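You operate a simulated robot arm through the tools that you are given. There is no shell and no other tool. Be economical: measure what you need, move in short steps, check, and stop when the job is done.

You run a simulated two-armed robot. Do the job below in one go: nothing can be reset, and whatever is moved stays where it is left.

## Task
Stand the spent filter in the sink, fit the kind the display names, lock it and flush the unit. Set down upright: filter cartridge.

It is judged by the outcome, as a careful person would: the job done as asked, and still so three seconds after it is handed in. It fails if anything else is knocked over, pushed out of place, dropped, spilled or broken.

## Robot
Two 7-joint arms with fingered hands on one trunk, on a base that drives. Base frame: it is fixed to the floor where the robot stands at the start and does not move with it; the origin is under the middle of the robot, x ahead of it, y to its left, z up; the surface under the hand at the start is at about z = 0.88. Units: m, degrees, N and s.
The left shoulder is at the start at [0.03, 0.119, 1.144], the right one opposite. With the tool pointing down near the work surface each hand reaches from about 0.32 to 0.76 m from the robot's upright axis, wherever it stands, measured 20 degrees to its own side. Places, roughly: filter lock ring [0.8, 0.1, 1]; filter socket [0.8, 0.1, 0.9]; sink [0.7, 0.6, 0.7]; water unit display [0.7, -0.1, 1.3]; water unit flush button [0.7, 0, 1.3]; water unit switch [0.7, -0.2, 1.3]. Payload 3.8 kg a hand.
Tool frame (each hand has its own): the origin (TCP) lies between the finger pads and is the grasp point; the fingertips stand 0.025 m ahead of it; z points along the fingers, y is the line along which they close. Largest opening 0.088 m; the body of the gripper starts 0.029 m behind the TCP. The gripper is a hand of 4 fingers: y runs from the thumb to the fingers, the wrist lies at [-0.013, -0.106, -0.174] in the tool frame.
Orientation is that of the tool frame in the base frame, as a unit quaternion [x, y, z, w]. With the fingers straight down and the wrist toward the robot, the tool's x, y and z point along [0, 1, 0], [1, 0, 0] and [0, 0, -1] of the base frame.

## Interface
- The arms move only by the tool drive_tool. It takes "left_rows", "right_rows" or both (then of equal length, played together; a hand with none holds still); each is a list of rows, each an object of numbers (a shift or turn left out is 0): "dx", "dy", "dz": the shift along the tool's x, y, z in units of 100 mm (1.0 is 100 mm); "rx", "ry", "rz": the turn, a rotation vector about the tool's x, y, z in units of 45 degrees (1.0 is 45 degrees). In form: [{"dx": .., "dy": .., "dz": .., "rx": .., "ry": .., "rz": ..}, ...]. A call has 1 to 20 rows; each row is the pose to reach, as a shift and turn from the pose commanded when the call began, along the tool's axes at that moment. A call with a number of a shift or a turn outside -1 to 1 is refused whole. A row lasts 0.2 s, in which the tool goes at most 0.05 m and 8.6 degrees; a call with a longer step from one row to the next is refused whole. A pose out of reach is approached as far as the arm can. The call stops where the force on the tool passes 90 N (or 10 N more than at its start, if that is more) or the arm is blocked; 0.2 s more then pass. In this call time passes only in rows, and 0.2 s behind the last. The reply holds the time, the measured pose of the TCP, the force on the tool along the base axes, the opening and the grip force, in the units named above and with some noise, with the torque about the TCP (base axes, N m) and any sound that the robot's microphone picked up.
- Cameras (640 x 400 px; columns grow to the right, rows downward): "scene" is now at [0.0668, 0.003, 1.7105]; the picture's right is [0.03, -1.00, 0.00], its down [-0.60, -0.02, -0.80] and it looks along [0.80, 0.03, -0.60] (base axes); focal length 282 px, centre (320, 200). "left" rides on the left gripper at [-0.064, -0.083, -0.098] in its tool frame; the picture's right is [-0.62, -0.37, 0.69], its down [0.71, -0.63, 0.30] and it looks along [0.32, 0.68, 0.65] (tool axes); focal length 265 px, centre (320, 200). "right" rides on the right gripper at [0.064, -0.083, -0.098] in its tool frame; the picture's right is [-0.62, 0.37, -0.69], its down [-0.71, -0.63, 0.30] and it looks along [-0.32, 0.68, 0.65] (tool axes); focal length 265 px, centre (320, 200). There is no depth. A picture from a camera that has moved, and an enlarged one, comes with that camera's place and axes in the base frame and with its lens.
- camera(camera): a new picture of that camera. It takes no simulated time.
- lift_body(by): slides the trunk up (or, below 0, down) by that many m; the arms and the scene camera ride with it, the base frame stays. It gives what a move gives, with no picture.
- steer(legs): drives the robot by 1 to 6 legs, each [ahead, left, turn to the left] in m, m and degrees, along the robot's own axes; the way and the turn of a leg run together, so that a leg with both is an arc; at most 1.5 m and 180 degrees a leg. The arms and the cameras ride along, it lands a little off, and it stops where it bumps. It gives what a move gives.
- move_fingers(index, middle, ring, thumb_bend, thumb_turn, hand): sets how far each is bent, from 0 (flat) to 1 (curled in); at 0.3 the hand is open as for a grip, at 0.7 the pads meet at the TCP. One left out holds its place. A second passes; each finger stops where it meets its share of the squeeze, and holds until it gets a number again. It is the only way to open and close the hand. It gives what a move gives, with no picture; readings hold the bend of each and the force on the fingers (four entries, about 0 where the hand has none), thumb and palm. thumb_turn goes from beside the hand (0) to across from the fingers (1), as for a grip.
- aim_head(pan, tilt): turns the head with the scene camera to pan (to the left, within 120 degrees either way) and tilt (down, from -29 to 69), counted from straight ahead of the robot. It gives what a move gives.
- enlarge(camera, box): a new picture of the part [left, top, right, bottom] of that camera's present view, enlarged. It takes no simulated time.
- close_job(): hands the job in; it is judged then, once.

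Work in short steps. Places have to be worked out from the pictures, the camera data and where the tool is seen: move nearer, look again, correct. Check each grasp and each placing, and mend what went wrong. You have 120 turns and 92 pictures in all, those below and enlarged ones among them. Open the grippers and draw the arms clear of the work before you hand the job in, unless the task says otherwise; then end with one line.

The tools are called after "Call:" as a command line: name --argument value ..., lists and objects as JSON in quotes. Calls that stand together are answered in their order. drive_tool: Moves the arms, as the interface text tells. Its arguments: {"type":"object","properties":{"left_rows":{"type":"array"},"right_rows":{"type":"array"}},"required":[]} The other tools are called the same way: lift_body (by) slides the trunk up or down; move_fingers (index, middle, ring, thumb_bend, thumb_turn, hand) moves the fingers one by one; steer (legs) drives the base; aim_head (pan, tilt) turns the head that bears the scene camera; camera (camera) takes a picture; enlarge (camera, box) takes an enlarged picture of a part of a camera's view; close_job () hands the job in.

At the start:

```text
time_s: 0.0
left_ee_pos: [0.5335, 0.27, 1.4797]
left_ee_rot: [0.707, 0.707, 0.0, 0.0]
left_wrist_force: [-0.9, -0.4, 0.6]
left_wrist_torque: [0.05, 0.0, 0.01]
left_gripper_width: 0.0875
left_gripper_force: 0.1
left_shape: jaw
left_bend: [0.3, 0.3, 0.3, 0.3, 0.98]
left_finger forces: [0.1, 0.0, 0.0, 0.0, 0.0, 0.1]
right_ee_pos: [0.4784, -0.0878, 1.4571]
right_ee_rot: [0.707, 0.707, 0.0, 0.0]
right_wrist_force: [-0.2, 0.1, 0.6]
right_wrist_torque: [-0.02, 0.0, -0.01]
right_gripper_width: 0.0873
right_gripper_force: 0.0
right_shape: jaw
right_bend: [0.3, 0.3, 0.3, 0.3, 0.98]
right_finger forces: [0.0, 0.0, 0.0, 0.1, 0.0, 0.0]
trunk travel left (down, up): [-0.3, 0.29]
robot x, y, heading: [-0.0, -0.0031, -0.1]
head pan, tilt: [1.8, 37.1]
```

scene: 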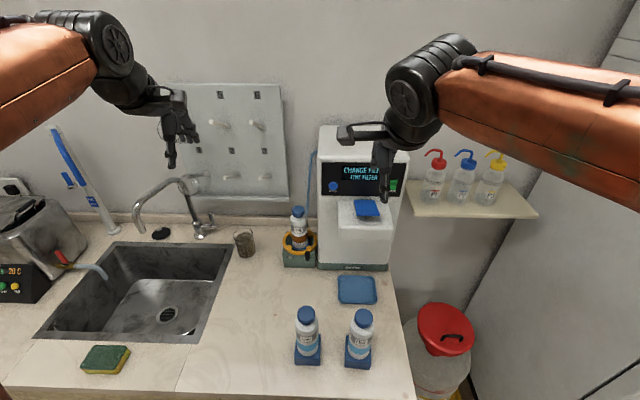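
right: 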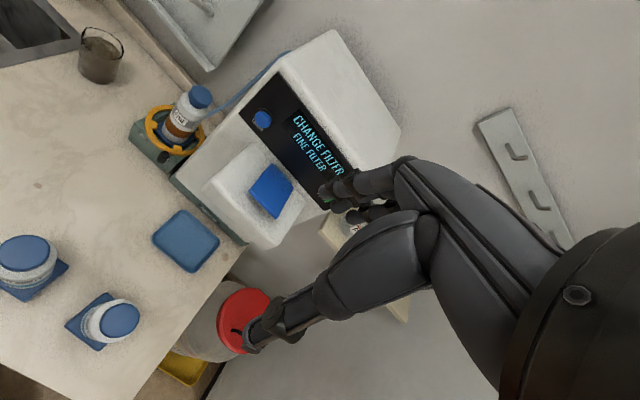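
left: 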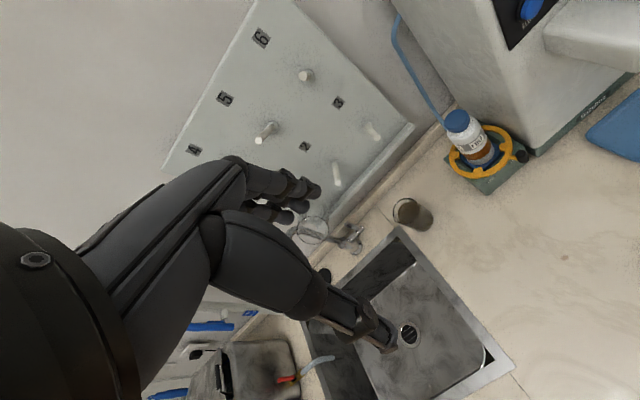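

I'll enlarge the display, the socket and the two spare cartridges to read them.

Call:
enlarge --camera "scene" --box '[260, 110, 420, 280]'

Call:
enlarge --camera "scene" --box '[270, 270, 400, 390]'

Call:
enlarge --camera "left" --box '[400, 80, 560, 220]'

```text
2.35 times, centred on (340, 195) of scene
camera zoom: at [0.0668, 0.003, 1.7105], right [0.03, -1.0, 0.0], down [-0.6, -0.02, -0.8], along [0.8, 0.03, -0.6], focal length 665 px, centre (273, 212)
```

zoom: 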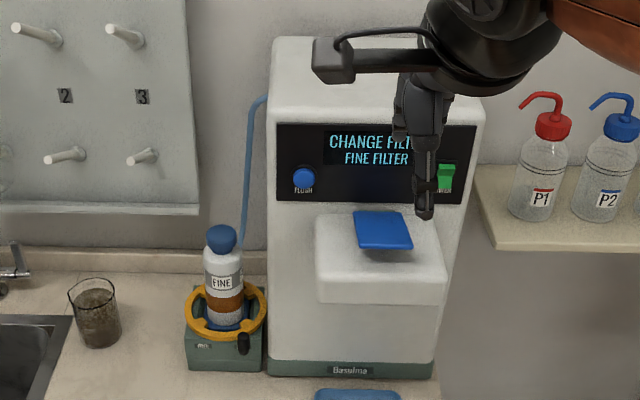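

```text
3.33 times, centred on (335, 330) of scene
camera zoom: at [0.0668, 0.003, 1.7105], right [0.03, -1.0, 0.0], down [-0.6, -0.02, -0.8], along [0.8, 0.03, -0.6], focal length 942 px, centre (270, -233)
```

zoom: 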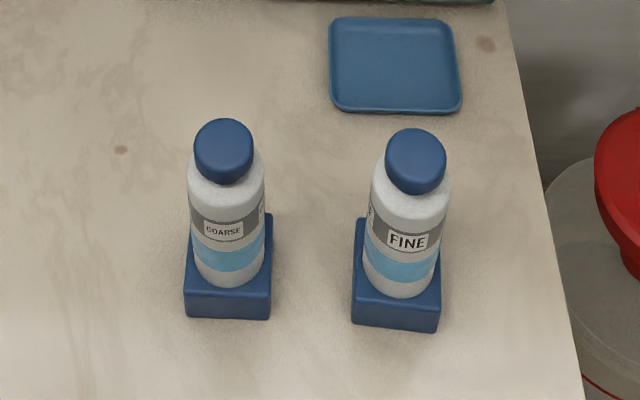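

```text
2.86 times, centred on (480, 150) of left
camera zoom: at [0.4482, 0.2063, 1.5781], right [-0.37, -0.62, -0.69], down [-0.63, 0.71, -0.3], along [0.68, 0.32, -0.65], focal length 758 px, centre (-137, 343)
```

zoom: 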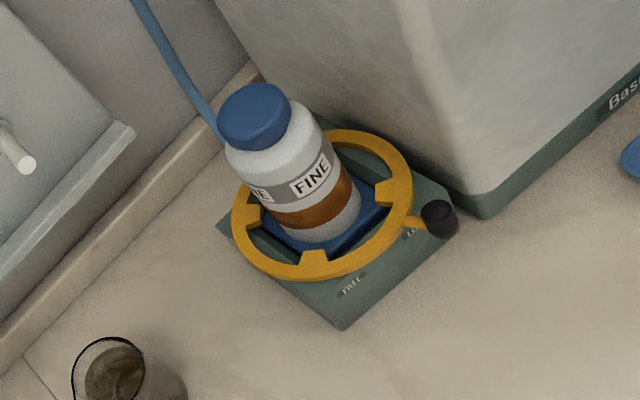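

The display names FINE and the right-hand spare is FINE. The ring's knob sits at LOCK, with FREE marked at its front-left. I'll tilt the head down to see the counter edge and how far I can drive forward.

Call:
aim_head --pan 0 --tilt 66

Call:
camera --camera "scene"

```text
time_s: 0.9
left_ee_pos: [0.5328, 0.2702, 1.48]
left_ee_rot: [0.707, 0.707, -0.001, 0.0]
left_wrist_force: [0.9, 0.4, 0.0]
left_wrist_torque: [0.05, 0.02, 0.01]
left_gripper_width: 0.0876
left_gripper_force: 0.2
left_shape: jaw
left_bend: [0.3, 0.3, 0.3, 0.3, 0.98]
left_finger forces: [0.1, 0.0, 0.0, 0.0, 0.0, 0.0]
right_ee_pos: [0.4782, -0.0886, 1.4558]
right_ee_rot: [0.707, 0.707, -0.001, 0.0]
right_wrist_force: [-0.2, -0.8, -0.3]
right_wrist_torque: [-0.01, -0.02, 0.01]
right_gripper_width: 0.0877
right_gripper_force: 0.1
right_shape: jaw
right_bend: [0.3, 0.3, 0.3, 0.3, 0.98]
right_finger forces: [0.0, 0.0, 0.0, 0.0, 0.0, 0.0]
trunk travel left (down, up): [-0.3, 0.29]
robot x, y, heading: [-0.0028, 0.0018, -0.1]
head pan, tilt: [0.0, 66.0]
```

```text
85 pictures are left
camera scene: at [0.0395, 0.0003, 1.6729], right [0.0, -1.0, 0.0], down [-0.91, 0.0, -0.41], along [0.41, 0.0, -0.91], focal length 282 px, centre (320, 200)
```

scene: 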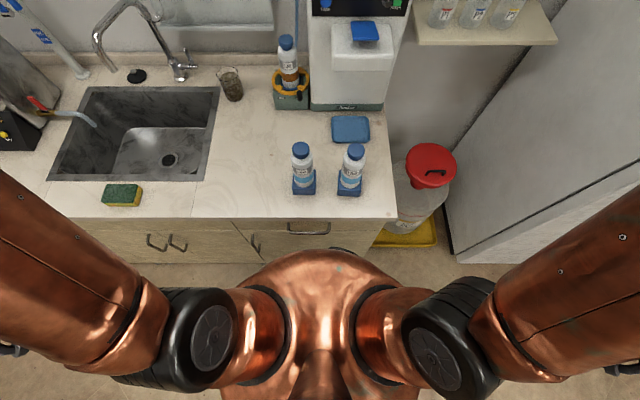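

The counter edge is at x≈0.34 and my chest front at about 0.19. The socket is at about (0.80, 0.11), so I drive 0.11 m forward to bring it into reach.

Call:
steer --legs '[[0.11, 0, 0]]'

Call:
aim_head --pan 5 --tilt 45

Call:
camera --camera "scene"

Call:
enlarge --camera "left" --box '[360, 40, 600, 190]'

```text
time_s: 2.2
left_ee_pos: [0.6219, 0.2697, 1.4778]
left_ee_rot: [0.708, 0.706, -0.002, -0.002]
left_wrist_force: [-0.1, -0.1, -0.1]
left_wrist_torque: [0.02, 0.0, 0.02]
left_gripper_width: 0.0878
left_gripper_force: 0.1
left_shape: jaw
left_bend: [0.3, 0.3, 0.3, 0.3, 0.98]
left_finger forces: [0.0, 0.0, 0.0, 0.0, 0.0, 0.1]
right_ee_pos: [0.5658, -0.0893, 1.4545]
right_ee_rot: [0.708, 0.706, -0.002, -0.001]
right_wrist_force: [0.6, 0.5, 0.7]
right_wrist_torque: [0.0, 0.0, -0.01]
right_gripper_width: 0.0878
right_gripper_force: 0.0
right_shape: jaw
right_bend: [0.3, 0.3, 0.3, 0.3, 0.98]
right_finger forces: [0.0, 0.0, 0.0, 0.0, 0.1, 0.2]
trunk travel left (down, up): [-0.3, 0.29]
robot x, y, heading: [0.0886, 0.0003, -0.2]
head pan, tilt: [0.0, 66.0]
stopped in leg 1: the robot was blocked; the commanded pose is now the measured one
```

```text
time_s: 3.0
left_ee_pos: [0.6208, 0.2687, 1.4772]
left_ee_rot: [0.708, 0.706, -0.001, -0.001]
left_wrist_force: [0.7, -0.1, -0.4]
left_wrist_torque: [0.03, 0.03, 0.02]
left_gripper_width: 0.0877
left_gripper_force: 0.0
left_shape: jaw
left_bend: [0.3, 0.3, 0.3, 0.3, 0.98]
left_finger forces: [0.1, 0.0, 0.0, 0.0, 0.0, 0.0]
right_ee_pos: [0.567, -0.0889, 1.4542]
right_ee_rot: [0.708, 0.706, -0.001, -0.001]
right_wrist_force: [-0.4, -0.2, 0.0]
right_wrist_torque: [-0.02, 0.03, 0.02]
right_gripper_width: 0.0875
right_gripper_force: 0.0
right_shape: jaw
right_bend: [0.3, 0.3, 0.3, 0.3, 0.98]
right_finger forces: [0.0, 0.0, 0.1, 0.0, 0.0, 0.1]
trunk travel left (down, up): [-0.3, 0.29]
robot x, y, heading: [0.0851, -0.003, 0.0]
head pan, tilt: [5.0, 45.0]
```

```text
84 pictures are left
camera scene: at [0.1492, 0.0072, 1.6988], right [0.09, -1.0, 0.0], down [-0.71, -0.06, -0.71], along [0.7, 0.06, -0.71], focal length 282 px, centre (320, 200)
```

scene: 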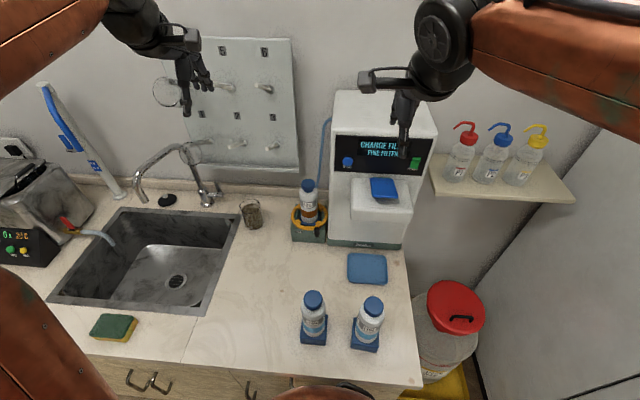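

```text
2.67 times, centred on (480, 115) of left
camera zoom: at [0.5375, 0.2049, 1.5765], right [-0.37, -0.62, -0.69], down [-0.63, 0.72, -0.3], along [0.68, 0.32, -0.66], focal length 708 px, centre (-107, 427)
```

zoom: 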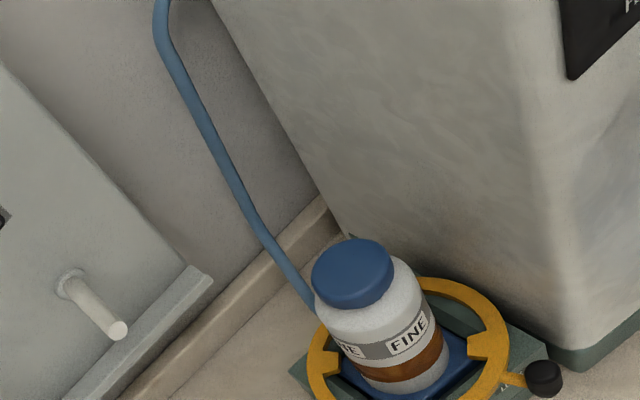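

The base stopped against the counter at x≈0.087, which is close enough. Triangulation puts the ring centre at about (0.774, 0.10, 1.0) and the knob at about (0.704, 0.07, 1.0). I'll look closely at the hand's shape and at the ring before choosing how to turn the knob.

Call:
enlarge --camera "scene" --box '[130, 10, 250, 130]'

Call:
enlarge --camera "scene" --box '[270, 165, 350, 255]'

```text
3.33 times, centred on (190, 70) of scene
camera zoom: at [0.1492, 0.0072, 1.6988], right [0.09, -1.0, 0.0], down [-0.71, -0.06, -0.71], along [0.7, 0.06, -0.71], focal length 942 px, centre (753, 633)
```

zoom: 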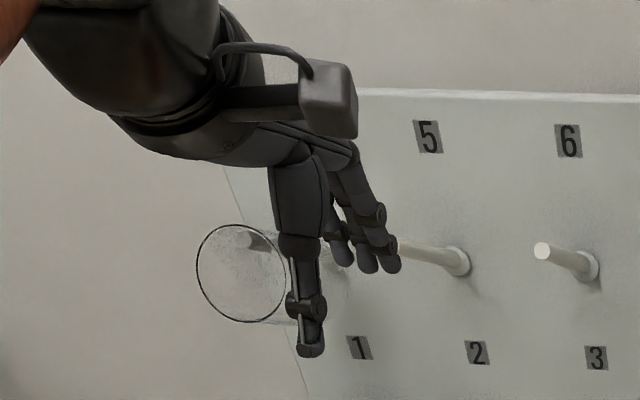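

```text
4.44 times, centred on (310, 210) of scene
camera zoom: at [0.1492, 0.0072, 1.6988], right [0.09, -1.0, 0.0], down [-0.71, -0.06, -0.71], along [0.7, 0.06, -0.71], focal length 1256 px, centre (364, 156)
```

zoom: 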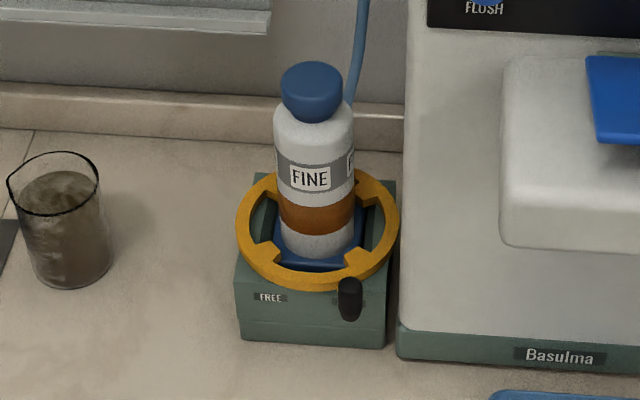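

The knob is a small black peg on the front of the ring. I plan to straddle it loosely with the left hand, thumb on the left and fingers on the right, and sweep it to FREE. First I turn the left hand 45° about its axis while moving right and down.

Call:
drive_tool --left_rows '[{"dx": -0.12, "dz": 0.14, "rz": 0.143}, {"dx": -0.24, "dz": 0.28, "rz": 0.286}, {"dx": -0.36, "dz": 0.42, "rz": 0.429}, {"dx": -0.48, "dz": 0.56, "rz": 0.571}, {"dx": -0.6, "dz": 0.7, "rz": 0.714}, {"dx": -0.72, "dz": 0.85, "rz": 0.857}, {"dx": -0.8, "dz": 1.0, "rz": 1.0}]'

Call:
camera --camera "left"

```text
time_s: 4.6
left_ee_pos: [0.6207, 0.189, 1.3766]
left_ee_rot: [0.925, 0.38, -0.001, -0.002]
left_wrist_force: [-0.3, -0.1, 0.1]
left_wrist_torque: [0.01, 0.01, 0.0]
left_gripper_width: 0.0875
left_gripper_force: 0.2
left_shape: jaw
left_bend: [0.3, 0.3, 0.3, 0.3, 0.98]
left_finger forces: [0.1, 0.0, 0.1, 0.0, 0.0, 0.0]
right_ee_pos: [0.565, -0.0891, 1.4549]
right_ee_rot: [0.708, 0.706, -0.001, -0.001]
right_wrist_force: [1.0, -0.8, -0.3]
right_wrist_torque: [-0.01, -0.02, 0.01]
right_gripper_width: 0.0875
right_gripper_force: 0.1
right_shape: jaw
right_bend: [0.3, 0.3, 0.3, 0.3, 0.98]
right_finger forces: [0.0, 0.0, 0.1, 0.0, 0.2, 0.0]
trunk travel left (down, up): [-0.3, 0.29]
robot x, y, heading: [0.0867, -0.0003, -0.0]
head pan, tilt: [5.0, 45.0]
```

```text
80 pictures are left
camera left: at [0.5151, 0.203, 1.4754], right [-0.7, -0.17, -0.69], down [0.06, 0.95, -0.3], along [0.71, -0.26, -0.66], focal length 265 px, centre (320, 200)
```

left: 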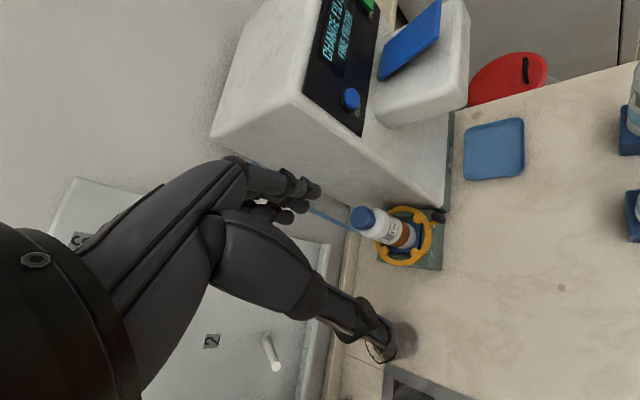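

View is good and nothing is in the way. I turn the remaining 45° and bring the hand nearer, still above the bottle.

Call:
drive_tool --left_rows '[{"dx": -0.04, "dy": 0.14, "dz": 0.14, "rz": 0.143}, {"dx": -0.08, "dy": 0.28, "dz": 0.28, "rz": 0.286}, {"dx": -0.12, "dy": 0.42, "dz": 0.42, "rz": 0.429}, {"dx": -0.16, "dy": 0.56, "dz": 0.56, "rz": 0.571}, {"dx": -0.2, "dy": 0.7, "dz": 0.7, "rz": 0.714}, {"dx": -0.24, "dy": 0.85, "dz": 0.85, "rz": 0.857}, {"dx": -0.28, "dy": 1.0, "dz": 1.0, "rz": 1.0}]'

Call:
camera --camera "left"

Call:
camera --camera "scene"

```text
time_s: 6.2
left_ee_pos: [0.6709, 0.0983, 1.276]
left_ee_rot: [1.0, -0.003, -0.002, -0.001]
left_wrist_force: [0.5, 0.4, -0.4]
left_wrist_torque: [0.0, 0.01, 0.02]
left_gripper_width: 0.0876
left_gripper_force: 0.1
left_shape: jaw
left_bend: [0.3, 0.3, 0.3, 0.3, 0.98]
left_finger forces: [0.0, 0.1, 0.1, 0.1, 0.1, 0.0]
right_ee_pos: [0.5667, -0.0898, 1.454]
right_ee_rot: [0.709, 0.705, -0.002, -0.001]
right_wrist_force: [0.8, 0.4, 0.1]
right_wrist_torque: [0.0, 0.04, 0.0]
right_gripper_width: 0.0875
right_gripper_force: 0.0
right_shape: jaw
right_bend: [0.3, 0.3, 0.3, 0.3, 0.98]
right_finger forces: [0.0, 0.0, 0.1, 0.0, 0.0, 0.0]
trunk travel left (down, up): [-0.3, 0.29]
robot x, y, heading: [0.0856, -0.0034, -0.0]
head pan, tilt: [5.0, 45.0]
```

```text
79 pictures are left
camera left: at [0.6066, 0.1815, 1.3748], right [-0.62, 0.37, -0.69], down [0.72, 0.63, -0.31], along [0.32, -0.68, -0.66], focal length 265 px, centre (320, 200)
```

left: 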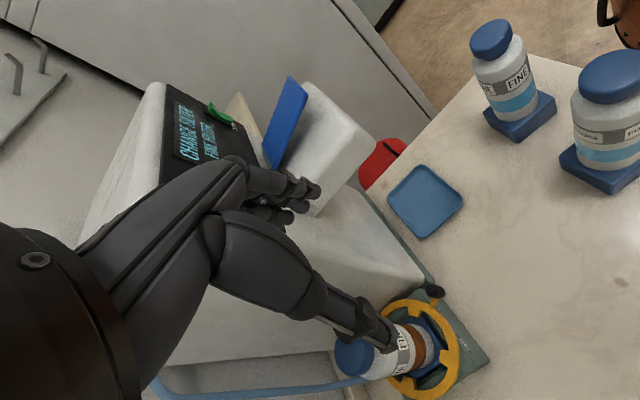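

```text
78 pictures are left
camera scene: at [0.1493, 0.0065, 1.6988], right [0.09, -1.0, 0.0], down [-0.71, -0.06, -0.71], along [0.7, 0.06, -0.71], focal length 282 px, centre (320, 200)
```

scene: 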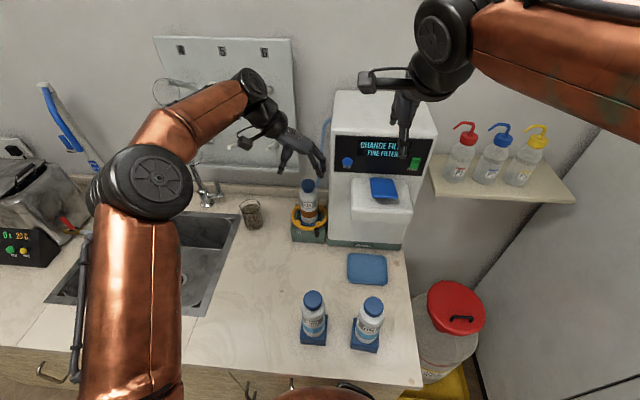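

The knob comes out at (0.71, 0.073). I lower the left hand in front of it, just outside the ring.

Call:
drive_tool --left_rows '[{"dx": 0.06, "dy": 0.06, "dz": 0.25}, {"dx": 0.12, "dy": 0.12, "dz": 0.5}, {"dx": 0.18, "dy": 0.18, "dz": 0.75}, {"dx": 0.2, "dy": 0.24, "dz": 1.0}]'

Call:
drive_tool --left_rows '[{"dz": 0.25}, {"dz": 0.5}, {"dz": 0.75}, {"dz": 1.0}]'

Call:
camera --camera "left"

Call:
enlarge --camera "scene" --box '[240, 140, 400, 260]'

```text
time_s: 7.2
left_ee_pos: [0.6899, 0.0738, 1.1764]
left_ee_rot: [1.0, -0.001, -0.001, 0.0]
left_wrist_force: [-0.3, 0.8, 0.9]
left_wrist_torque: [0.01, 0.01, 0.03]
left_gripper_width: 0.0875
left_gripper_force: 0.0
left_shape: jaw
left_bend: [0.3, 0.3, 0.3, 0.3, 0.98]
left_finger forces: [0.0, 0.0, 0.1, 0.0, 0.1, 0.0]
right_ee_pos: [0.5663, -0.0886, 1.4546]
right_ee_rot: [0.708, 0.706, -0.002, 0.0]
right_wrist_force: [-0.6, -0.3, 0.5]
right_wrist_torque: [0.0, 0.0, 0.03]
right_gripper_width: 0.0876
right_gripper_force: 0.1
right_shape: jaw
right_bend: [0.3, 0.3, 0.3, 0.3, 0.98]
right_finger forces: [0.1, 0.0, 0.1, 0.1, 0.1, 0.1]
trunk travel left (down, up): [-0.3, 0.29]
robot x, y, heading: [0.0894, 0.0046, 0.1]
head pan, tilt: [5.0, 45.0]
```

```text
time_s: 8.2
left_ee_pos: [0.69, 0.0747, 1.0788]
left_ee_rot: [1.0, -0.001, -0.003, 0.0]
left_wrist_force: [-0.7, -0.9, -0.2]
left_wrist_torque: [-0.03, 0.04, -0.01]
left_gripper_width: 0.0874
left_gripper_force: 0.1
left_shape: jaw
left_bend: [0.3, 0.3, 0.3, 0.3, 0.98]
left_finger forces: [0.0, 0.0, 0.0, 0.0, 0.0, 0.0]
right_ee_pos: [0.5672, -0.0893, 1.4552]
right_ee_rot: [0.709, 0.705, -0.002, 0.0]
right_wrist_force: [-0.3, 0.9, 0.0]
right_wrist_torque: [0.06, 0.03, 0.04]
right_gripper_width: 0.0876
right_gripper_force: 0.0
right_shape: jaw
right_bend: [0.3, 0.3, 0.3, 0.3, 0.98]
right_finger forces: [0.0, 0.0, 0.0, 0.1, 0.1, 0.0]
trunk travel left (down, up): [-0.3, 0.29]
robot x, y, heading: [0.085, -0.0003, -0.1]
head pan, tilt: [5.0, 45.0]
```

```text
77 pictures are left
camera left: at [0.6245, 0.1572, 1.177], right [-0.62, 0.37, -0.69], down [0.72, 0.63, -0.31], along [0.32, -0.68, -0.66], focal length 265 px, centre (320, 200)
```

left: 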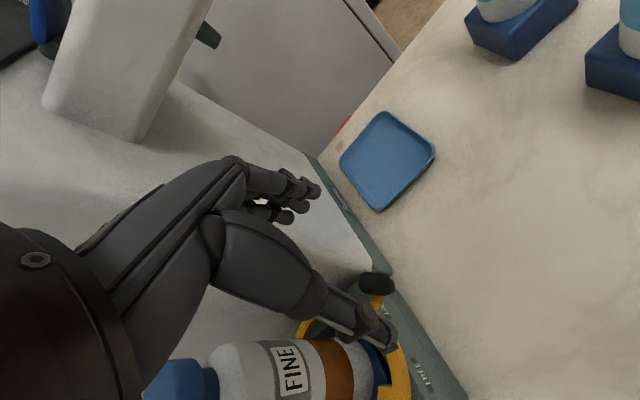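

```text
3.33 times, centred on (320, 200) of scene
camera zoom: at [0.1486, 0.0074, 1.6989], right [0.09, -1.0, 0.0], down [-0.7, -0.06, -0.71], along [0.7, 0.06, -0.71], focal length 942 px, centre (320, 200)
```

zoom: 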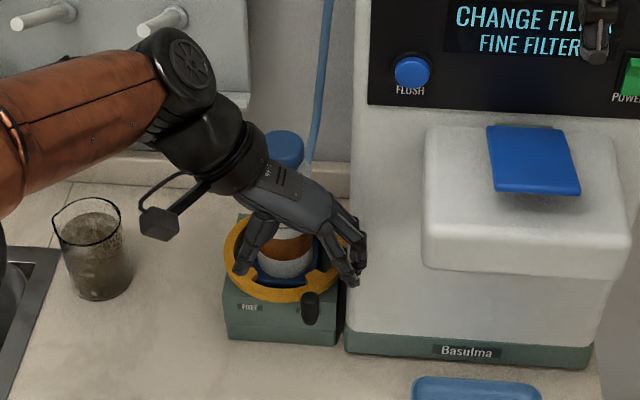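

The knob lies ahead between the thumb and fingers at about (0.704, 0.08). I go straight down another 60 mm to straddle it.

Call:
drive_tool --left_rows '[{"dz": 0.2, "dy": -0.03}, {"dz": 0.4, "dy": -0.05}, {"dz": 0.62, "dy": -0.05}]'

Call:
camera --camera "left"

Call:
enlarge --camera "scene" --box '[280, 160, 360, 260]'

```text
time_s: 9.0
left_ee_pos: [0.6897, 0.0795, 1.0162]
left_ee_rot: [1.0, -0.001, -0.001, 0.0]
left_wrist_force: [0.1, 0.4, 0.5]
left_wrist_torque: [0.0, -0.02, -0.01]
left_gripper_width: 0.0877
left_gripper_force: 0.0
left_shape: jaw
left_bend: [0.3, 0.3, 0.3, 0.3, 0.98]
left_finger forces: [0.0, 0.1, 0.0, 0.1, 0.1, 0.0]
right_ee_pos: [0.5671, -0.0892, 1.4551]
right_ee_rot: [0.708, 0.706, -0.001, -0.001]
right_wrist_force: [0.4, -0.8, 0.4]
right_wrist_torque: [0.0, 0.0, 0.0]
right_gripper_width: 0.0874
right_gripper_force: 0.0
right_shape: jaw
right_bend: [0.3, 0.3, 0.3, 0.3, 0.98]
right_finger forces: [0.0, 0.0, 0.0, 0.0, 0.0, 0.0]
trunk travel left (down, up): [-0.3, 0.29]
robot x, y, heading: [0.0833, 0.0033, 0.2]
head pan, tilt: [5.0, 45.0]
```

```text
75 pictures are left
camera left: at [0.6254, 0.1628, 1.1145], right [-0.62, 0.37, -0.69], down [0.72, 0.63, -0.31], along [0.32, -0.68, -0.66], focal length 265 px, centre (320, 200)
```

left: 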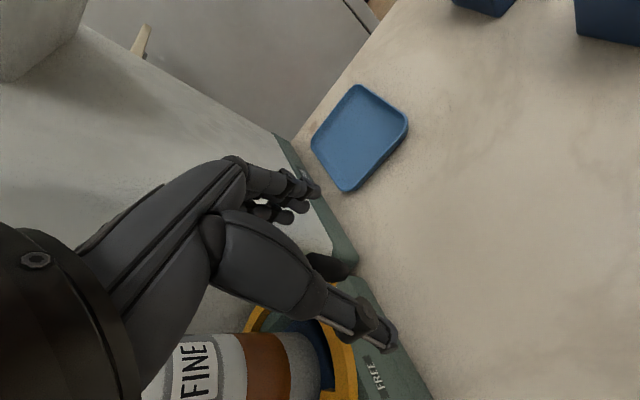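

```text
4.00 times, centred on (320, 210) of scene
camera zoom: at [0.1487, 0.0073, 1.6989], right [0.09, -1.0, 0.0], down [-0.7, -0.06, -0.71], along [0.7, 0.06, -0.71], focal length 1130 px, centre (320, 160)
```

zoom: 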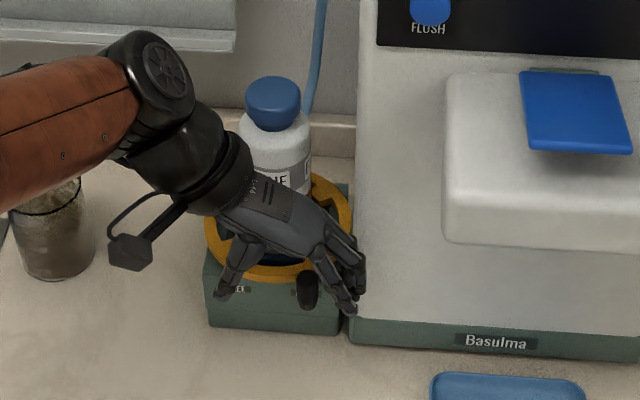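

The knob sits between thumb and fingers. I go 8 mm lower and close partway so there is only a small gap around it.

Call:
drive_tool --left_rows '[{"dz": 0.08}]'

Call:
move_fingers --hand "left" --index 0.5 --middle 0.5 --ring 0.5 --thumb_bend 0.5

Call:
camera --camera "left"

```text
time_s: 9.4
left_ee_pos: [0.6897, 0.0798, 1.0087]
left_ee_rot: [1.0, -0.001, -0.002, -0.001]
left_wrist_force: [-0.5, 0.1, -0.1]
left_wrist_torque: [0.01, -0.01, 0.01]
left_gripper_width: 0.0878
left_gripper_force: 0.0
left_shape: jaw
left_bend: [0.3, 0.3, 0.3, 0.3, 0.98]
left_finger forces: [0.0, 0.0, 0.0, 0.1, 0.1, 0.0]
right_ee_pos: [0.5664, -0.0884, 1.4549]
right_ee_rot: [0.708, 0.706, -0.002, -0.001]
right_wrist_force: [0.7, 0.2, 0.1]
right_wrist_torque: [-0.02, 0.0, -0.01]
right_gripper_width: 0.0875
right_gripper_force: 0.1
right_shape: jaw
right_bend: [0.3, 0.3, 0.3, 0.3, 0.98]
right_finger forces: [0.0, 0.0, 0.1, 0.0, 0.0, 0.0]
trunk travel left (down, up): [-0.3, 0.29]
robot x, y, heading: [0.0939, -0.0019, 0.1]
head pan, tilt: [5.0, 45.0]
```

```text
time_s: 10.4
left_ee_pos: [0.6904, 0.0784, 1.0077]
left_ee_rot: [1.0, -0.002, -0.003, 0.0]
left_wrist_force: [-0.6, 0.0, 1.2]
left_wrist_torque: [0.02, 0.01, -0.02]
left_gripper_width: 0.0422
left_gripper_force: 0.0
left_shape: fingers
left_bend: [0.5, 0.5, 0.5, 0.5, 0.98]
left_finger forces: [0.0, 0.0, 0.1, 0.1, 0.0, 0.1]
right_ee_pos: [0.5645, -0.0892, 1.455]
right_ee_rot: [0.708, 0.706, -0.002, -0.001]
right_wrist_force: [-0.4, -0.3, 0.7]
right_wrist_torque: [-0.03, 0.04, -0.05]
right_gripper_width: 0.0877
right_gripper_force: 0.2
right_shape: jaw
right_bend: [0.3, 0.3, 0.3, 0.3, 0.98]
right_finger forces: [0.0, 0.1, 0.0, 0.0, 0.1, 0.0]
trunk travel left (down, up): [-0.3, 0.29]
robot x, y, heading: [0.0878, -0.001, -0.2]
head pan, tilt: [5.0, 45.0]
```

```text
73 pictures are left
camera left: at [0.6252, 0.1632, 1.1064], right [-0.62, 0.37, -0.69], down [0.72, 0.63, -0.31], along [0.32, -0.68, -0.66], focal length 265 px, centre (320, 200)
```

left: 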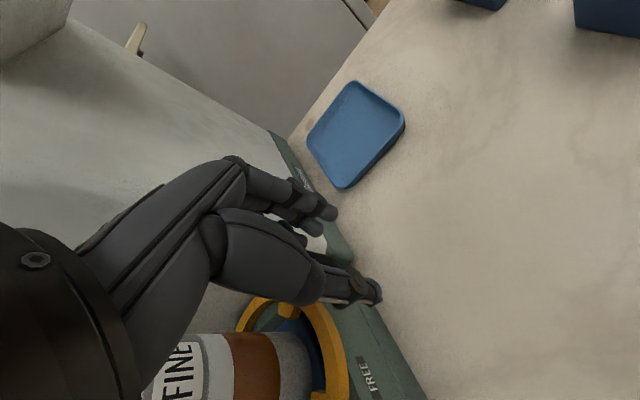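

Nothing has touched yet and the knob is enclosed. I sweep left along the arc toward FREE.

Call:
drive_tool --left_rows '[{"dy": -0.1}, {"dy": -0.2}, {"dy": -0.3}, {"dy": -0.4, "dx": 0.02}, {"dy": -0.5, "dx": 0.04}]'

Call:
enlarge --camera "scene" --box '[280, 160, 360, 260]'

```text
time_s: 11.6
left_ee_pos: [0.6925, 0.131, 1.0098]
left_ee_rot: [1.0, -0.003, 0.0, 0.0]
left_wrist_force: [-0.4, -0.7, -0.8]
left_wrist_torque: [-0.03, 0.01, 0.0]
left_gripper_width: 0.0423
left_gripper_force: 0.2
left_shape: fingers
left_bend: [0.5, 0.5, 0.49, 0.5, 0.98]
left_finger forces: [0.0, 0.1, 0.2, 0.0, 0.0, 0.0]
right_ee_pos: [0.565, -0.0898, 1.455]
right_ee_rot: [0.708, 0.706, -0.002, 0.001]
right_wrist_force: [-0.6, 0.9, 0.0]
right_wrist_torque: [0.0, 0.01, 0.01]
right_gripper_width: 0.0876
right_gripper_force: 0.1
right_shape: jaw
right_bend: [0.3, 0.3, 0.3, 0.3, 0.98]
right_finger forces: [0.0, 0.0, 0.1, 0.0, 0.0, 0.0]
trunk travel left (down, up): [-0.3, 0.29]
robot x, y, heading: [0.0829, 0.0003, 0.0]
head pan, tilt: [5.0, 45.0]
```

```text
4.00 times, centred on (320, 210) of scene
camera zoom: at [0.1482, 0.0074, 1.6989], right [0.09, -1.0, 0.0], down [-0.7, -0.06, -0.71], along [0.7, 0.06, -0.71], focal length 1130 px, centre (320, 160)
```

zoom: 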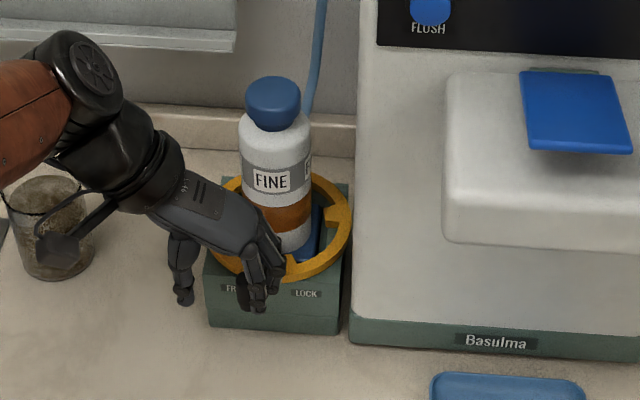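

The ring has turned; the LOCK mark is now uncovered. I continue along the arc to FREE.

Call:
drive_tool --left_rows '[{"dy": -0.08, "dx": 0.04}, {"dy": -0.16, "dx": 0.08}, {"dy": -0.22, "dx": 0.12}]'

Call:
enlarge --camera "scene" --box '[280, 160, 360, 260]'

```text
time_s: 12.4
left_ee_pos: [0.7045, 0.1506, 1.0089]
left_ee_rot: [1.0, -0.002, -0.002, 0.0]
left_wrist_force: [-2.2, -2.2, 0.4]
left_wrist_torque: [-0.04, 0.04, -0.05]
left_gripper_width: 0.0421
left_gripper_force: 0.9
left_shape: fingers
left_bend: [0.5, 0.49, 0.5, 0.5, 0.98]
left_finger forces: [0.0, 2.2, 0.0, 0.1, 0.1, 0.0]
right_ee_pos: [0.5659, -0.0893, 1.4555]
right_ee_rot: [0.708, 0.706, -0.001, 0.0]
right_wrist_force: [0.5, -0.9, 0.0]
right_wrist_torque: [0.02, 0.03, 0.01]
right_gripper_width: 0.0875
right_gripper_force: 0.1
right_shape: jaw
right_bend: [0.3, 0.3, 0.3, 0.3, 0.98]
right_finger forces: [0.1, 0.0, 0.1, 0.0, 0.0, 0.0]
trunk travel left (down, up): [-0.3, 0.29]
robot x, y, heading: [0.0896, -0.0013, -0.2]
head pan, tilt: [5.0, 45.0]
```

```text
4.00 times, centred on (320, 210) of scene
camera zoom: at [0.1478, 0.0067, 1.6989], right [0.09, -1.0, 0.0], down [-0.7, -0.06, -0.71], along [0.7, 0.06, -0.71], focal length 1130 px, centre (320, 160)
```

zoom: 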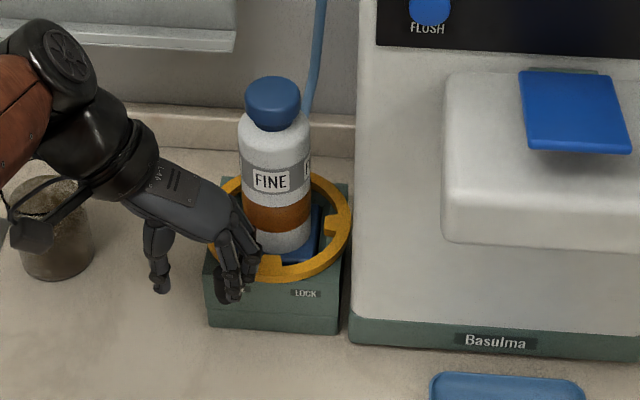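

Light contact of about 2 N and the ring is still moving. I push a little further along the arc to find the stop.

Call:
drive_tool --left_rows '[{"dy": -0.06, "dx": 0.04}, {"dy": -0.12, "dx": 0.08}]'

Call:
camera --camera "left"

Call:
enlarge --camera "scene" --box '[280, 160, 360, 260]'

```text
time_s: 13.0
left_ee_pos: [0.7105, 0.161, 1.0076]
left_ee_rot: [1.0, -0.002, -0.003, 0.0]
left_wrist_force: [-7.8, -6.7, -0.7]
left_wrist_torque: [-0.16, 0.22, -0.35]
left_gripper_width: 0.0422
left_gripper_force: 4.9
left_shape: fingers
left_bend: [0.5, 0.43, 0.5, 0.5, 0.98]
left_finger forces: [0.0, 9.8, 0.0, 0.0, 0.1, 0.0]
right_ee_pos: [0.5639, -0.0898, 1.4558]
right_ee_rot: [0.708, 0.706, 0.0, -0.001]
right_wrist_force: [0.9, -0.2, -0.1]
right_wrist_torque: [0.03, -0.01, 0.0]
right_gripper_width: 0.0876
right_gripper_force: 0.1
right_shape: jaw
right_bend: [0.3, 0.3, 0.3, 0.3, 0.98]
right_finger forces: [0.0, 0.0, 0.1, 0.0, 0.0, 0.1]
trunk travel left (down, up): [-0.3, 0.29]
robot x, y, heading: [0.0857, 0.0005, -0.1]
head pan, tilt: [5.0, 45.0]
```

```text
70 pictures are left
camera left: at [0.6455, 0.2446, 1.1077], right [-0.62, 0.37, -0.69], down [0.72, 0.63, -0.31], along [0.32, -0.69, -0.66], focal length 265 px, centre (320, 200)
```

left: 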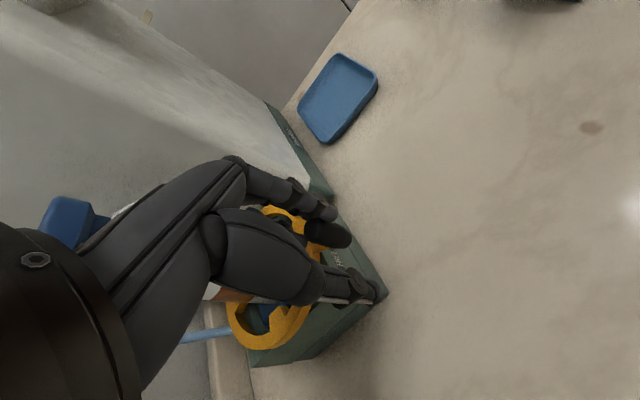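

```text
4.00 times, centred on (320, 210) of scene
camera zoom: at [0.1468, 0.0057, 1.6989], right [0.09, -1.0, 0.0], down [-0.7, -0.06, -0.71], along [0.7, 0.06, -0.71], focal length 1130 px, centre (320, 160)
```

zoom: 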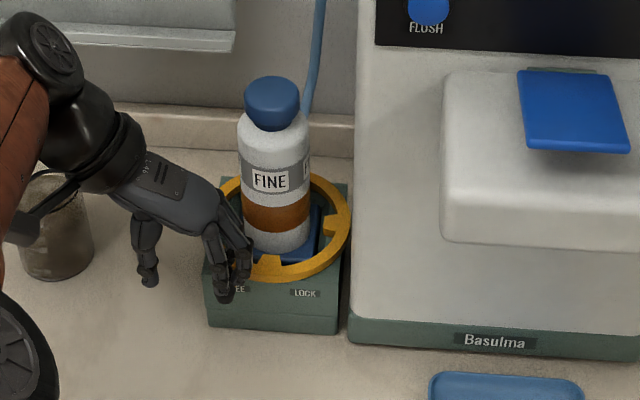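

Force rose to about 10 N without the ring moving, so it is at the FREE stop. I back off slightly and rise clear to inspect.

Call:
drive_tool --left_rows '[{"dy": 0.1, "dx": -0.06}, {"dy": 0.1, "dx": -0.1}, {"dy": 0.1, "dx": -0.12, "dz": -0.25}, {"dy": 0.1, "dx": -0.12, "dz": -0.5}, {"dy": 0.0, "dx": -0.12, "dz": -0.75}, {"dy": -0.1, "dx": -0.12, "dz": -1.0}]'

Call:
drive_tool --left_rows '[{"dy": -0.1, "dz": -0.25}, {"dy": -0.2, "dz": -0.5}, {"dy": -0.3, "dz": -0.75}, {"dy": -0.4, "dz": -1.0}]'

Call:
enlarge --camera "scene" --box '[280, 160, 360, 260]'

Call:
enlarge --camera "right" --box '[0, 0, 320, 200]'

```text
time_s: 14.4
left_ee_pos: [0.7151, 0.1768, 1.1074]
left_ee_rot: [1.0, -0.002, -0.002, 0.0]
left_wrist_force: [-0.8, 0.5, -0.8]
left_wrist_torque: [0.0, 0.03, -0.01]
left_gripper_width: 0.0422
left_gripper_force: 0.1
left_shape: fingers
left_bend: [0.5, 0.5, 0.5, 0.5, 0.98]
left_finger forces: [0.0, 0.0, 0.0, 0.1, 0.0, 0.1]
left hand out of reach, approached as far as the arm can: row 2, 3, 4, 5, 6
right_ee_pos: [0.5658, -0.0881, 1.4553]
right_ee_rot: [0.708, 0.706, -0.001, 0.0]
right_wrist_force: [-0.4, -0.6, 0.0]
right_wrist_torque: [0.04, -0.01, -0.02]
right_gripper_width: 0.0877
right_gripper_force: 0.2
right_shape: jaw
right_bend: [0.3, 0.3, 0.3, 0.3, 0.98]
right_finger forces: [0.0, 0.1, 0.0, 0.0, 0.0, 0.0]
trunk travel left (down, up): [-0.3, 0.29]
robot x, y, heading: [0.0916, 0.0015, 0.3]
head pan, tilt: [5.0, 45.0]
```

```text
time_s: 15.4
left_ee_pos: [0.7035, 0.2155, 1.2074]
left_ee_rot: [1.0, -0.001, -0.002, 0.0]
left_wrist_force: [-0.3, 0.1, -0.1]
left_wrist_torque: [0.05, -0.01, 0.02]
left_gripper_width: 0.0423
left_gripper_force: 0.2
left_shape: fingers
left_bend: [0.5, 0.5, 0.5, 0.5, 0.98]
left_finger forces: [0.1, 0.1, 0.0, 0.0, 0.0, 0.0]
left hand out of reach, approached as far as the arm can: row 3, 4
right_ee_pos: [0.5641, -0.0883, 1.456]
right_ee_rot: [0.709, 0.706, -0.002, 0.0]
right_wrist_force: [0.1, 0.5, -0.3]
right_wrist_torque: [-0.01, -0.03, -0.01]
right_gripper_width: 0.0877
right_gripper_force: 0.1
right_shape: jaw
right_bend: [0.3, 0.3, 0.3, 0.3, 0.98]
right_finger forces: [0.0, 0.0, 0.0, 0.0, 0.0, 0.0]
trunk travel left (down, up): [-0.3, 0.29]
robot x, y, heading: [0.0879, -0.0002, 0.1]
head pan, tilt: [5.0, 45.0]
```

```text
4.00 times, centred on (320, 210) of scene
camera zoom: at [0.147, 0.0084, 1.6989], right [0.09, -1.0, 0.0], down [-0.7, -0.06, -0.71], along [0.7, 0.06, -0.71], focal length 1130 px, centre (320, 160)
```

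zoom: 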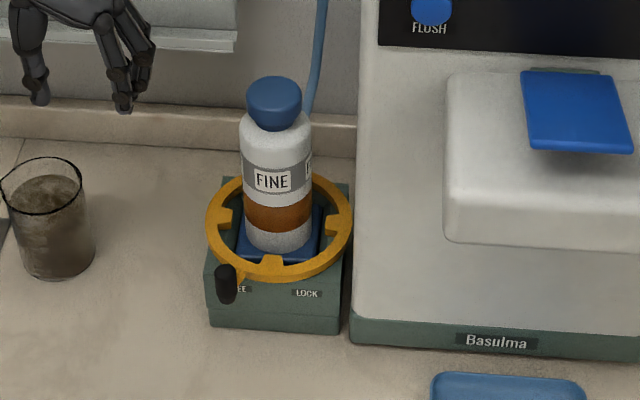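

```text
2.00 times, centred on (160, 100) of right
camera zoom: at [0.4804, -0.0242, 1.5551], right [0.37, -0.62, 0.69], down [-0.63, -0.71, -0.3], along [0.68, -0.33, -0.65], focal length 531 px, centre (640, 400)
```

zoom: 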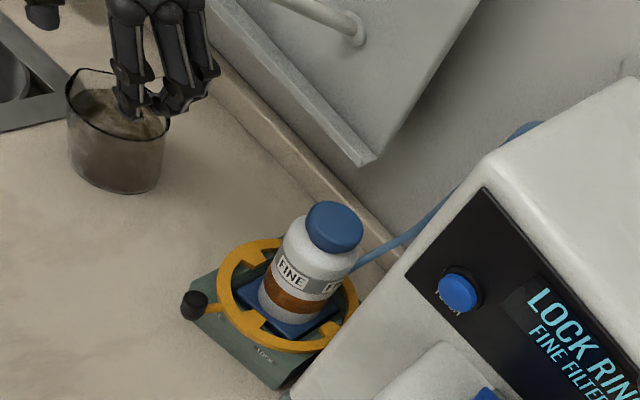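

The knob is at FREE and the display now asks to lock the ring. I open the left hand and bring it back to the wrist-toward-robot orientation to take the spent cartridge by its cap.

Call:
move_fingers --hand "left" --index 0.3 --middle 0.3 --ring 0.3 --thumb_bend 0.3

Call:
drive_tool --left_rows '[{"dx": -0.07, "dz": -0.07, "rz": -0.143}, {"dx": -0.14, "dz": -0.14, "rz": -0.286}, {"dx": -0.21, "dz": -0.21, "rz": -0.429}, {"dx": -0.28, "dz": -0.28, "rz": -0.571}, {"dx": -0.35, "dz": -0.35, "rz": -0.714}, {"dx": -0.42, "dz": -0.42, "rz": -0.857}, {"dx": -0.5, "dz": -0.5, "rz": -1.0}]'

Call:
drive_tool --left_rows '[{"dx": 0.02, "dy": 0.14, "rz": -0.143}, {"dx": 0.04, "dy": 0.28, "rz": -0.286}, {"dx": 0.06, "dy": 0.42, "rz": -0.429}, {"dx": 0.08, "dy": 0.56, "rz": -0.571}, {"dx": 0.1, "dy": 0.7, "rz": -0.714}, {"dx": 0.12, "dy": 0.85, "rz": -0.857}, {"dx": 0.14, "dy": 1.0, "rz": -1.0}]'

Call:
camera --camera "left"

```text
time_s: 16.4
left_ee_pos: [0.7051, 0.2149, 1.2058]
left_ee_rot: [1.0, -0.002, -0.002, -0.001]
left_wrist_force: [0.6, -0.2, 0.9]
left_wrist_torque: [0.01, 0.0, -0.01]
left_gripper_width: 0.0844
left_gripper_force: 0.0
left_shape: fingers
left_bend: [0.3, 0.3, 0.3, 0.3, 0.98]
left_finger forces: [0.0, 0.1, 0.0, 0.0, 0.0, 0.0]
right_ee_pos: [0.5653, -0.0886, 1.456]
right_ee_rot: [0.708, 0.706, -0.001, 0.001]
right_wrist_force: [-0.4, 0.2, -0.4]
right_wrist_torque: [0.01, -0.02, 0.0]
right_gripper_width: 0.0878
right_gripper_force: 0.1
right_shape: jaw
right_bend: [0.3, 0.3, 0.3, 0.3, 0.98]
right_finger forces: [0.1, 0.0, 0.1, 0.1, 0.0, 0.0]
trunk travel left (down, up): [-0.3, 0.29]
robot x, y, heading: [0.0886, -0.0052, -0.2]
head pan, tilt: [5.0, 45.0]
```

```text
time_s: 18.0
left_ee_pos: [0.7618, 0.2424, 1.288]
left_ee_rot: [0.924, 0.382, -0.001, -0.001]
left_wrist_force: [-0.1, -0.8, -0.8]
left_wrist_torque: [0.0, 0.04, 0.01]
left_gripper_width: 0.0844
left_gripper_force: 0.1
left_shape: fingers
left_bend: [0.3, 0.3, 0.3, 0.3, 0.98]
left_finger forces: [0.0, 0.0, 0.0, 0.0, 0.0, 0.1]
left hand out of reach, approached as far as the arm can: row 1, 2, 3, 4, 5, 6, 7
right_ee_pos: [0.5652, -0.0889, 1.4556]
right_ee_rot: [0.709, 0.705, -0.001, 0.0]
right_wrist_force: [0.0, 0.4, -0.1]
right_wrist_torque: [-0.02, -0.02, 0.0]
right_gripper_width: 0.0874
right_gripper_force: 0.1
right_shape: jaw
right_bend: [0.3, 0.3, 0.3, 0.3, 0.98]
right_finger forces: [0.0, 0.0, 0.1, 0.0, 0.0, 0.1]
trunk travel left (down, up): [-0.3, 0.29]
robot x, y, heading: [0.0881, -0.0037, 0.2]
head pan, tilt: [5.0, 45.0]
```

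```text
time_s: 19.6
left_ee_pos: [0.8264, 0.1799, 1.2834]
left_ee_rot: [0.707, 0.707, -0.001, -0.001]
left_wrist_force: [0.6, 0.6, -0.6]
left_wrist_torque: [-0.04, 0.0, 0.01]
left_gripper_width: 0.0845
left_gripper_force: 0.1
left_shape: fingers
left_bend: [0.3, 0.3, 0.3, 0.3, 0.98]
left_finger forces: [0.0, 0.0, 0.0, 0.1, 0.0, 0.1]
left hand out of reach, approached as far as the arm can: row 6, 7
right_ee_pos: [0.5674, -0.09, 1.4555]
right_ee_rot: [0.708, 0.706, -0.001, -0.001]
right_wrist_force: [-0.7, 0.6, -0.5]
right_wrist_torque: [-0.01, 0.0, -0.01]
right_gripper_width: 0.0875
right_gripper_force: 0.0
right_shape: jaw
right_bend: [0.3, 0.3, 0.3, 0.3, 0.98]
right_finger forces: [0.0, 0.0, 0.0, 0.0, 0.1, 0.1]
trunk travel left (down, up): [-0.3, 0.29]
robot x, y, heading: [0.0886, -0.0011, 0.2]
head pan, tilt: [5.0, 45.0]
```

```text
66 pictures are left
camera left: at [0.7411, 0.116, 1.3808], right [-0.37, -0.62, -0.69], down [-0.63, 0.72, -0.3], along [0.68, 0.32, -0.66], focal length 265 px, centre (320, 200)
```

left: 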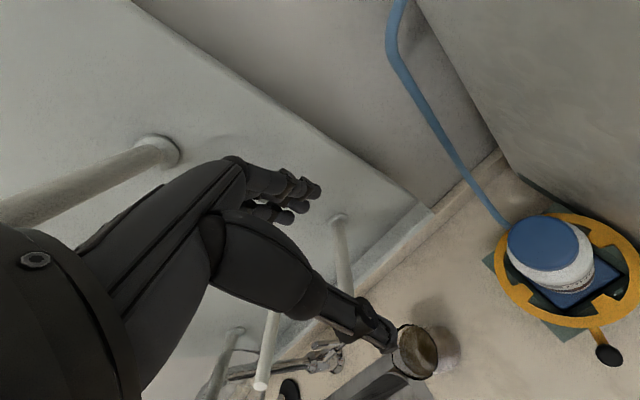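

From this view the cap is at (0.795, 0.098). I move over it at the present height and re-measure.

Call:
drive_tool --left_rows '[{"dx": -0.2, "dy": -0.1}, {"dx": -0.4, "dy": -0.2}, {"dx": -0.6, "dy": -0.31}, {"dx": -0.82, "dy": -0.31, "dz": 0.1}]'

Call:
camera --camera "left"

Call:
enlarge --camera "scene" --box '[240, 130, 360, 250]'

```text
time_s: 20.6
left_ee_pos: [0.7935, 0.0984, 1.2713]
left_ee_rot: [0.708, 0.706, -0.001, -0.002]
left_wrist_force: [0.1, 0.6, -0.4]
left_wrist_torque: [0.04, 0.02, 0.01]
left_gripper_width: 0.0843
left_gripper_force: 0.1
left_shape: fingers
left_bend: [0.3, 0.3, 0.3, 0.3, 0.98]
left_finger forces: [0.0, 0.1, 0.1, 0.0, 0.0, 0.1]
right_ee_pos: [0.5677, -0.0904, 1.4542]
right_ee_rot: [0.708, 0.706, 0.0, -0.001]
right_wrist_force: [1.2, 0.9, 0.5]
right_wrist_torque: [0.02, -0.01, 0.0]
right_gripper_width: 0.0878
right_gripper_force: 0.1
right_shape: jaw
right_bend: [0.3, 0.3, 0.3, 0.3, 0.98]
right_finger forces: [0.0, 0.0, 0.0, 0.1, 0.0, 0.0]
trunk travel left (down, up): [-0.3, 0.29]
robot x, y, heading: [0.0846, -0.0002, -0.3]
head pan, tilt: [5.0, 45.0]
```

```text
65 pictures are left
camera left: at [0.7103, 0.0332, 1.3703], right [-0.37, -0.62, -0.69], down [-0.63, 0.72, -0.3], along [0.68, 0.32, -0.66], focal length 265 px, centre (320, 200)
```

left: 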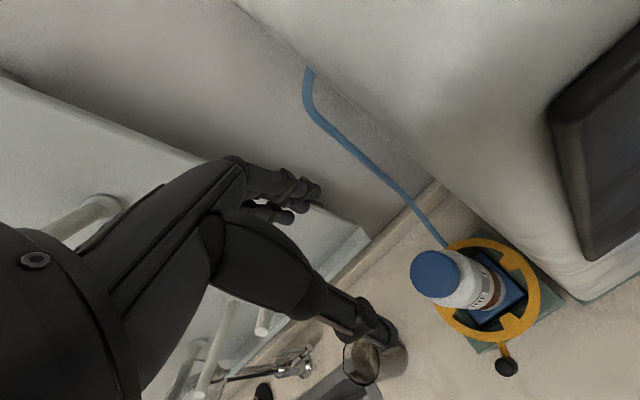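

```text
3.33 times, centred on (300, 190) of scene
camera zoom: at [0.149, 0.0059, 1.6988], right [0.09, -1.0, 0.0], down [-0.71, -0.06, -0.71], along [0.7, 0.06, -0.71], focal length 942 px, centre (387, 233)
```

zoom: 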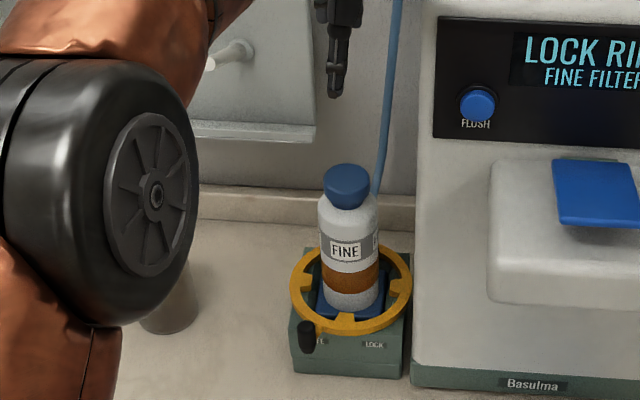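

The cap centre is confirmed at (0.793, 0.096), almost exactly under the tool. I descend in two steps.

Call:
drive_tool --left_rows '[{"dz": 0.25, "dx": -0.02}, {"dz": 0.5, "dx": -0.02}, {"dz": 0.75, "dx": -0.02}, {"dz": 1.0, "dx": -0.02}]'

Call:
camera --camera "left"

Call:
enlarge --camera "right" --box '[0, 0, 320, 200]'

```text
time_s: 21.6
left_ee_pos: [0.793, 0.0964, 1.1715]
left_ee_rot: [0.707, 0.707, -0.001, -0.001]
left_wrist_force: [0.4, -0.1, 0.5]
left_wrist_torque: [0.01, 0.02, -0.02]
left_gripper_width: 0.0846
left_gripper_force: 0.0
left_shape: fingers
left_bend: [0.3, 0.3, 0.3, 0.3, 0.98]
left_finger forces: [0.0, 0.0, 0.0, 0.0, 0.1, 0.1]
right_ee_pos: [0.5652, -0.0889, 1.4543]
right_ee_rot: [0.708, 0.707, -0.002, -0.001]
right_wrist_force: [0.6, -1.1, -0.9]
right_wrist_torque: [-0.05, -0.04, -0.01]
right_gripper_width: 0.0876
right_gripper_force: 0.1
right_shape: jaw
right_bend: [0.3, 0.3, 0.3, 0.3, 0.98]
right_finger forces: [0.1, 0.1, 0.0, 0.0, 0.1, 0.0]
trunk travel left (down, up): [-0.3, 0.29]
robot x, y, heading: [0.0866, 0.0002, -0.0]
head pan, tilt: [5.0, 45.0]
```

```text
63 pictures are left
camera left: at [0.7084, 0.0323, 1.2696], right [-0.37, -0.62, -0.69], down [-0.63, 0.72, -0.3], along [0.68, 0.32, -0.66], focal length 265 px, centre (320, 200)
```

left: 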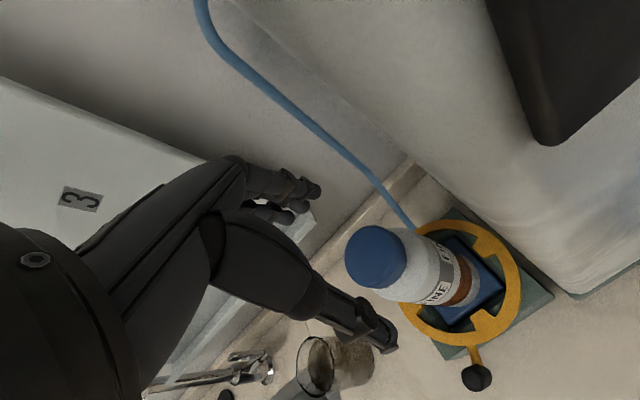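

```text
2.00 times, centred on (160, 100) of right
camera zoom: at [0.4822, -0.0256, 1.5546], right [0.37, -0.62, 0.69], down [-0.63, -0.71, -0.3], along [0.68, -0.33, -0.66], focal length 531 px, centre (640, 400)
```

zoom: 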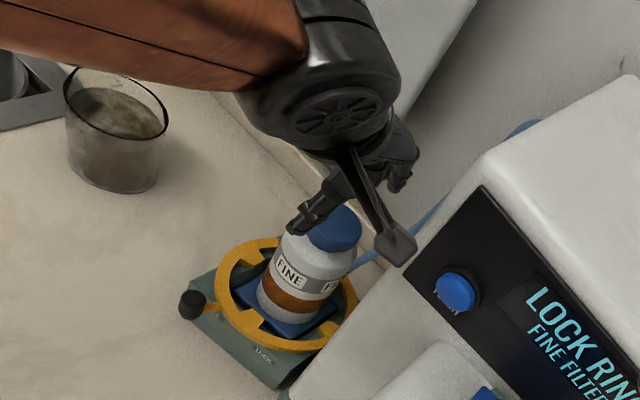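

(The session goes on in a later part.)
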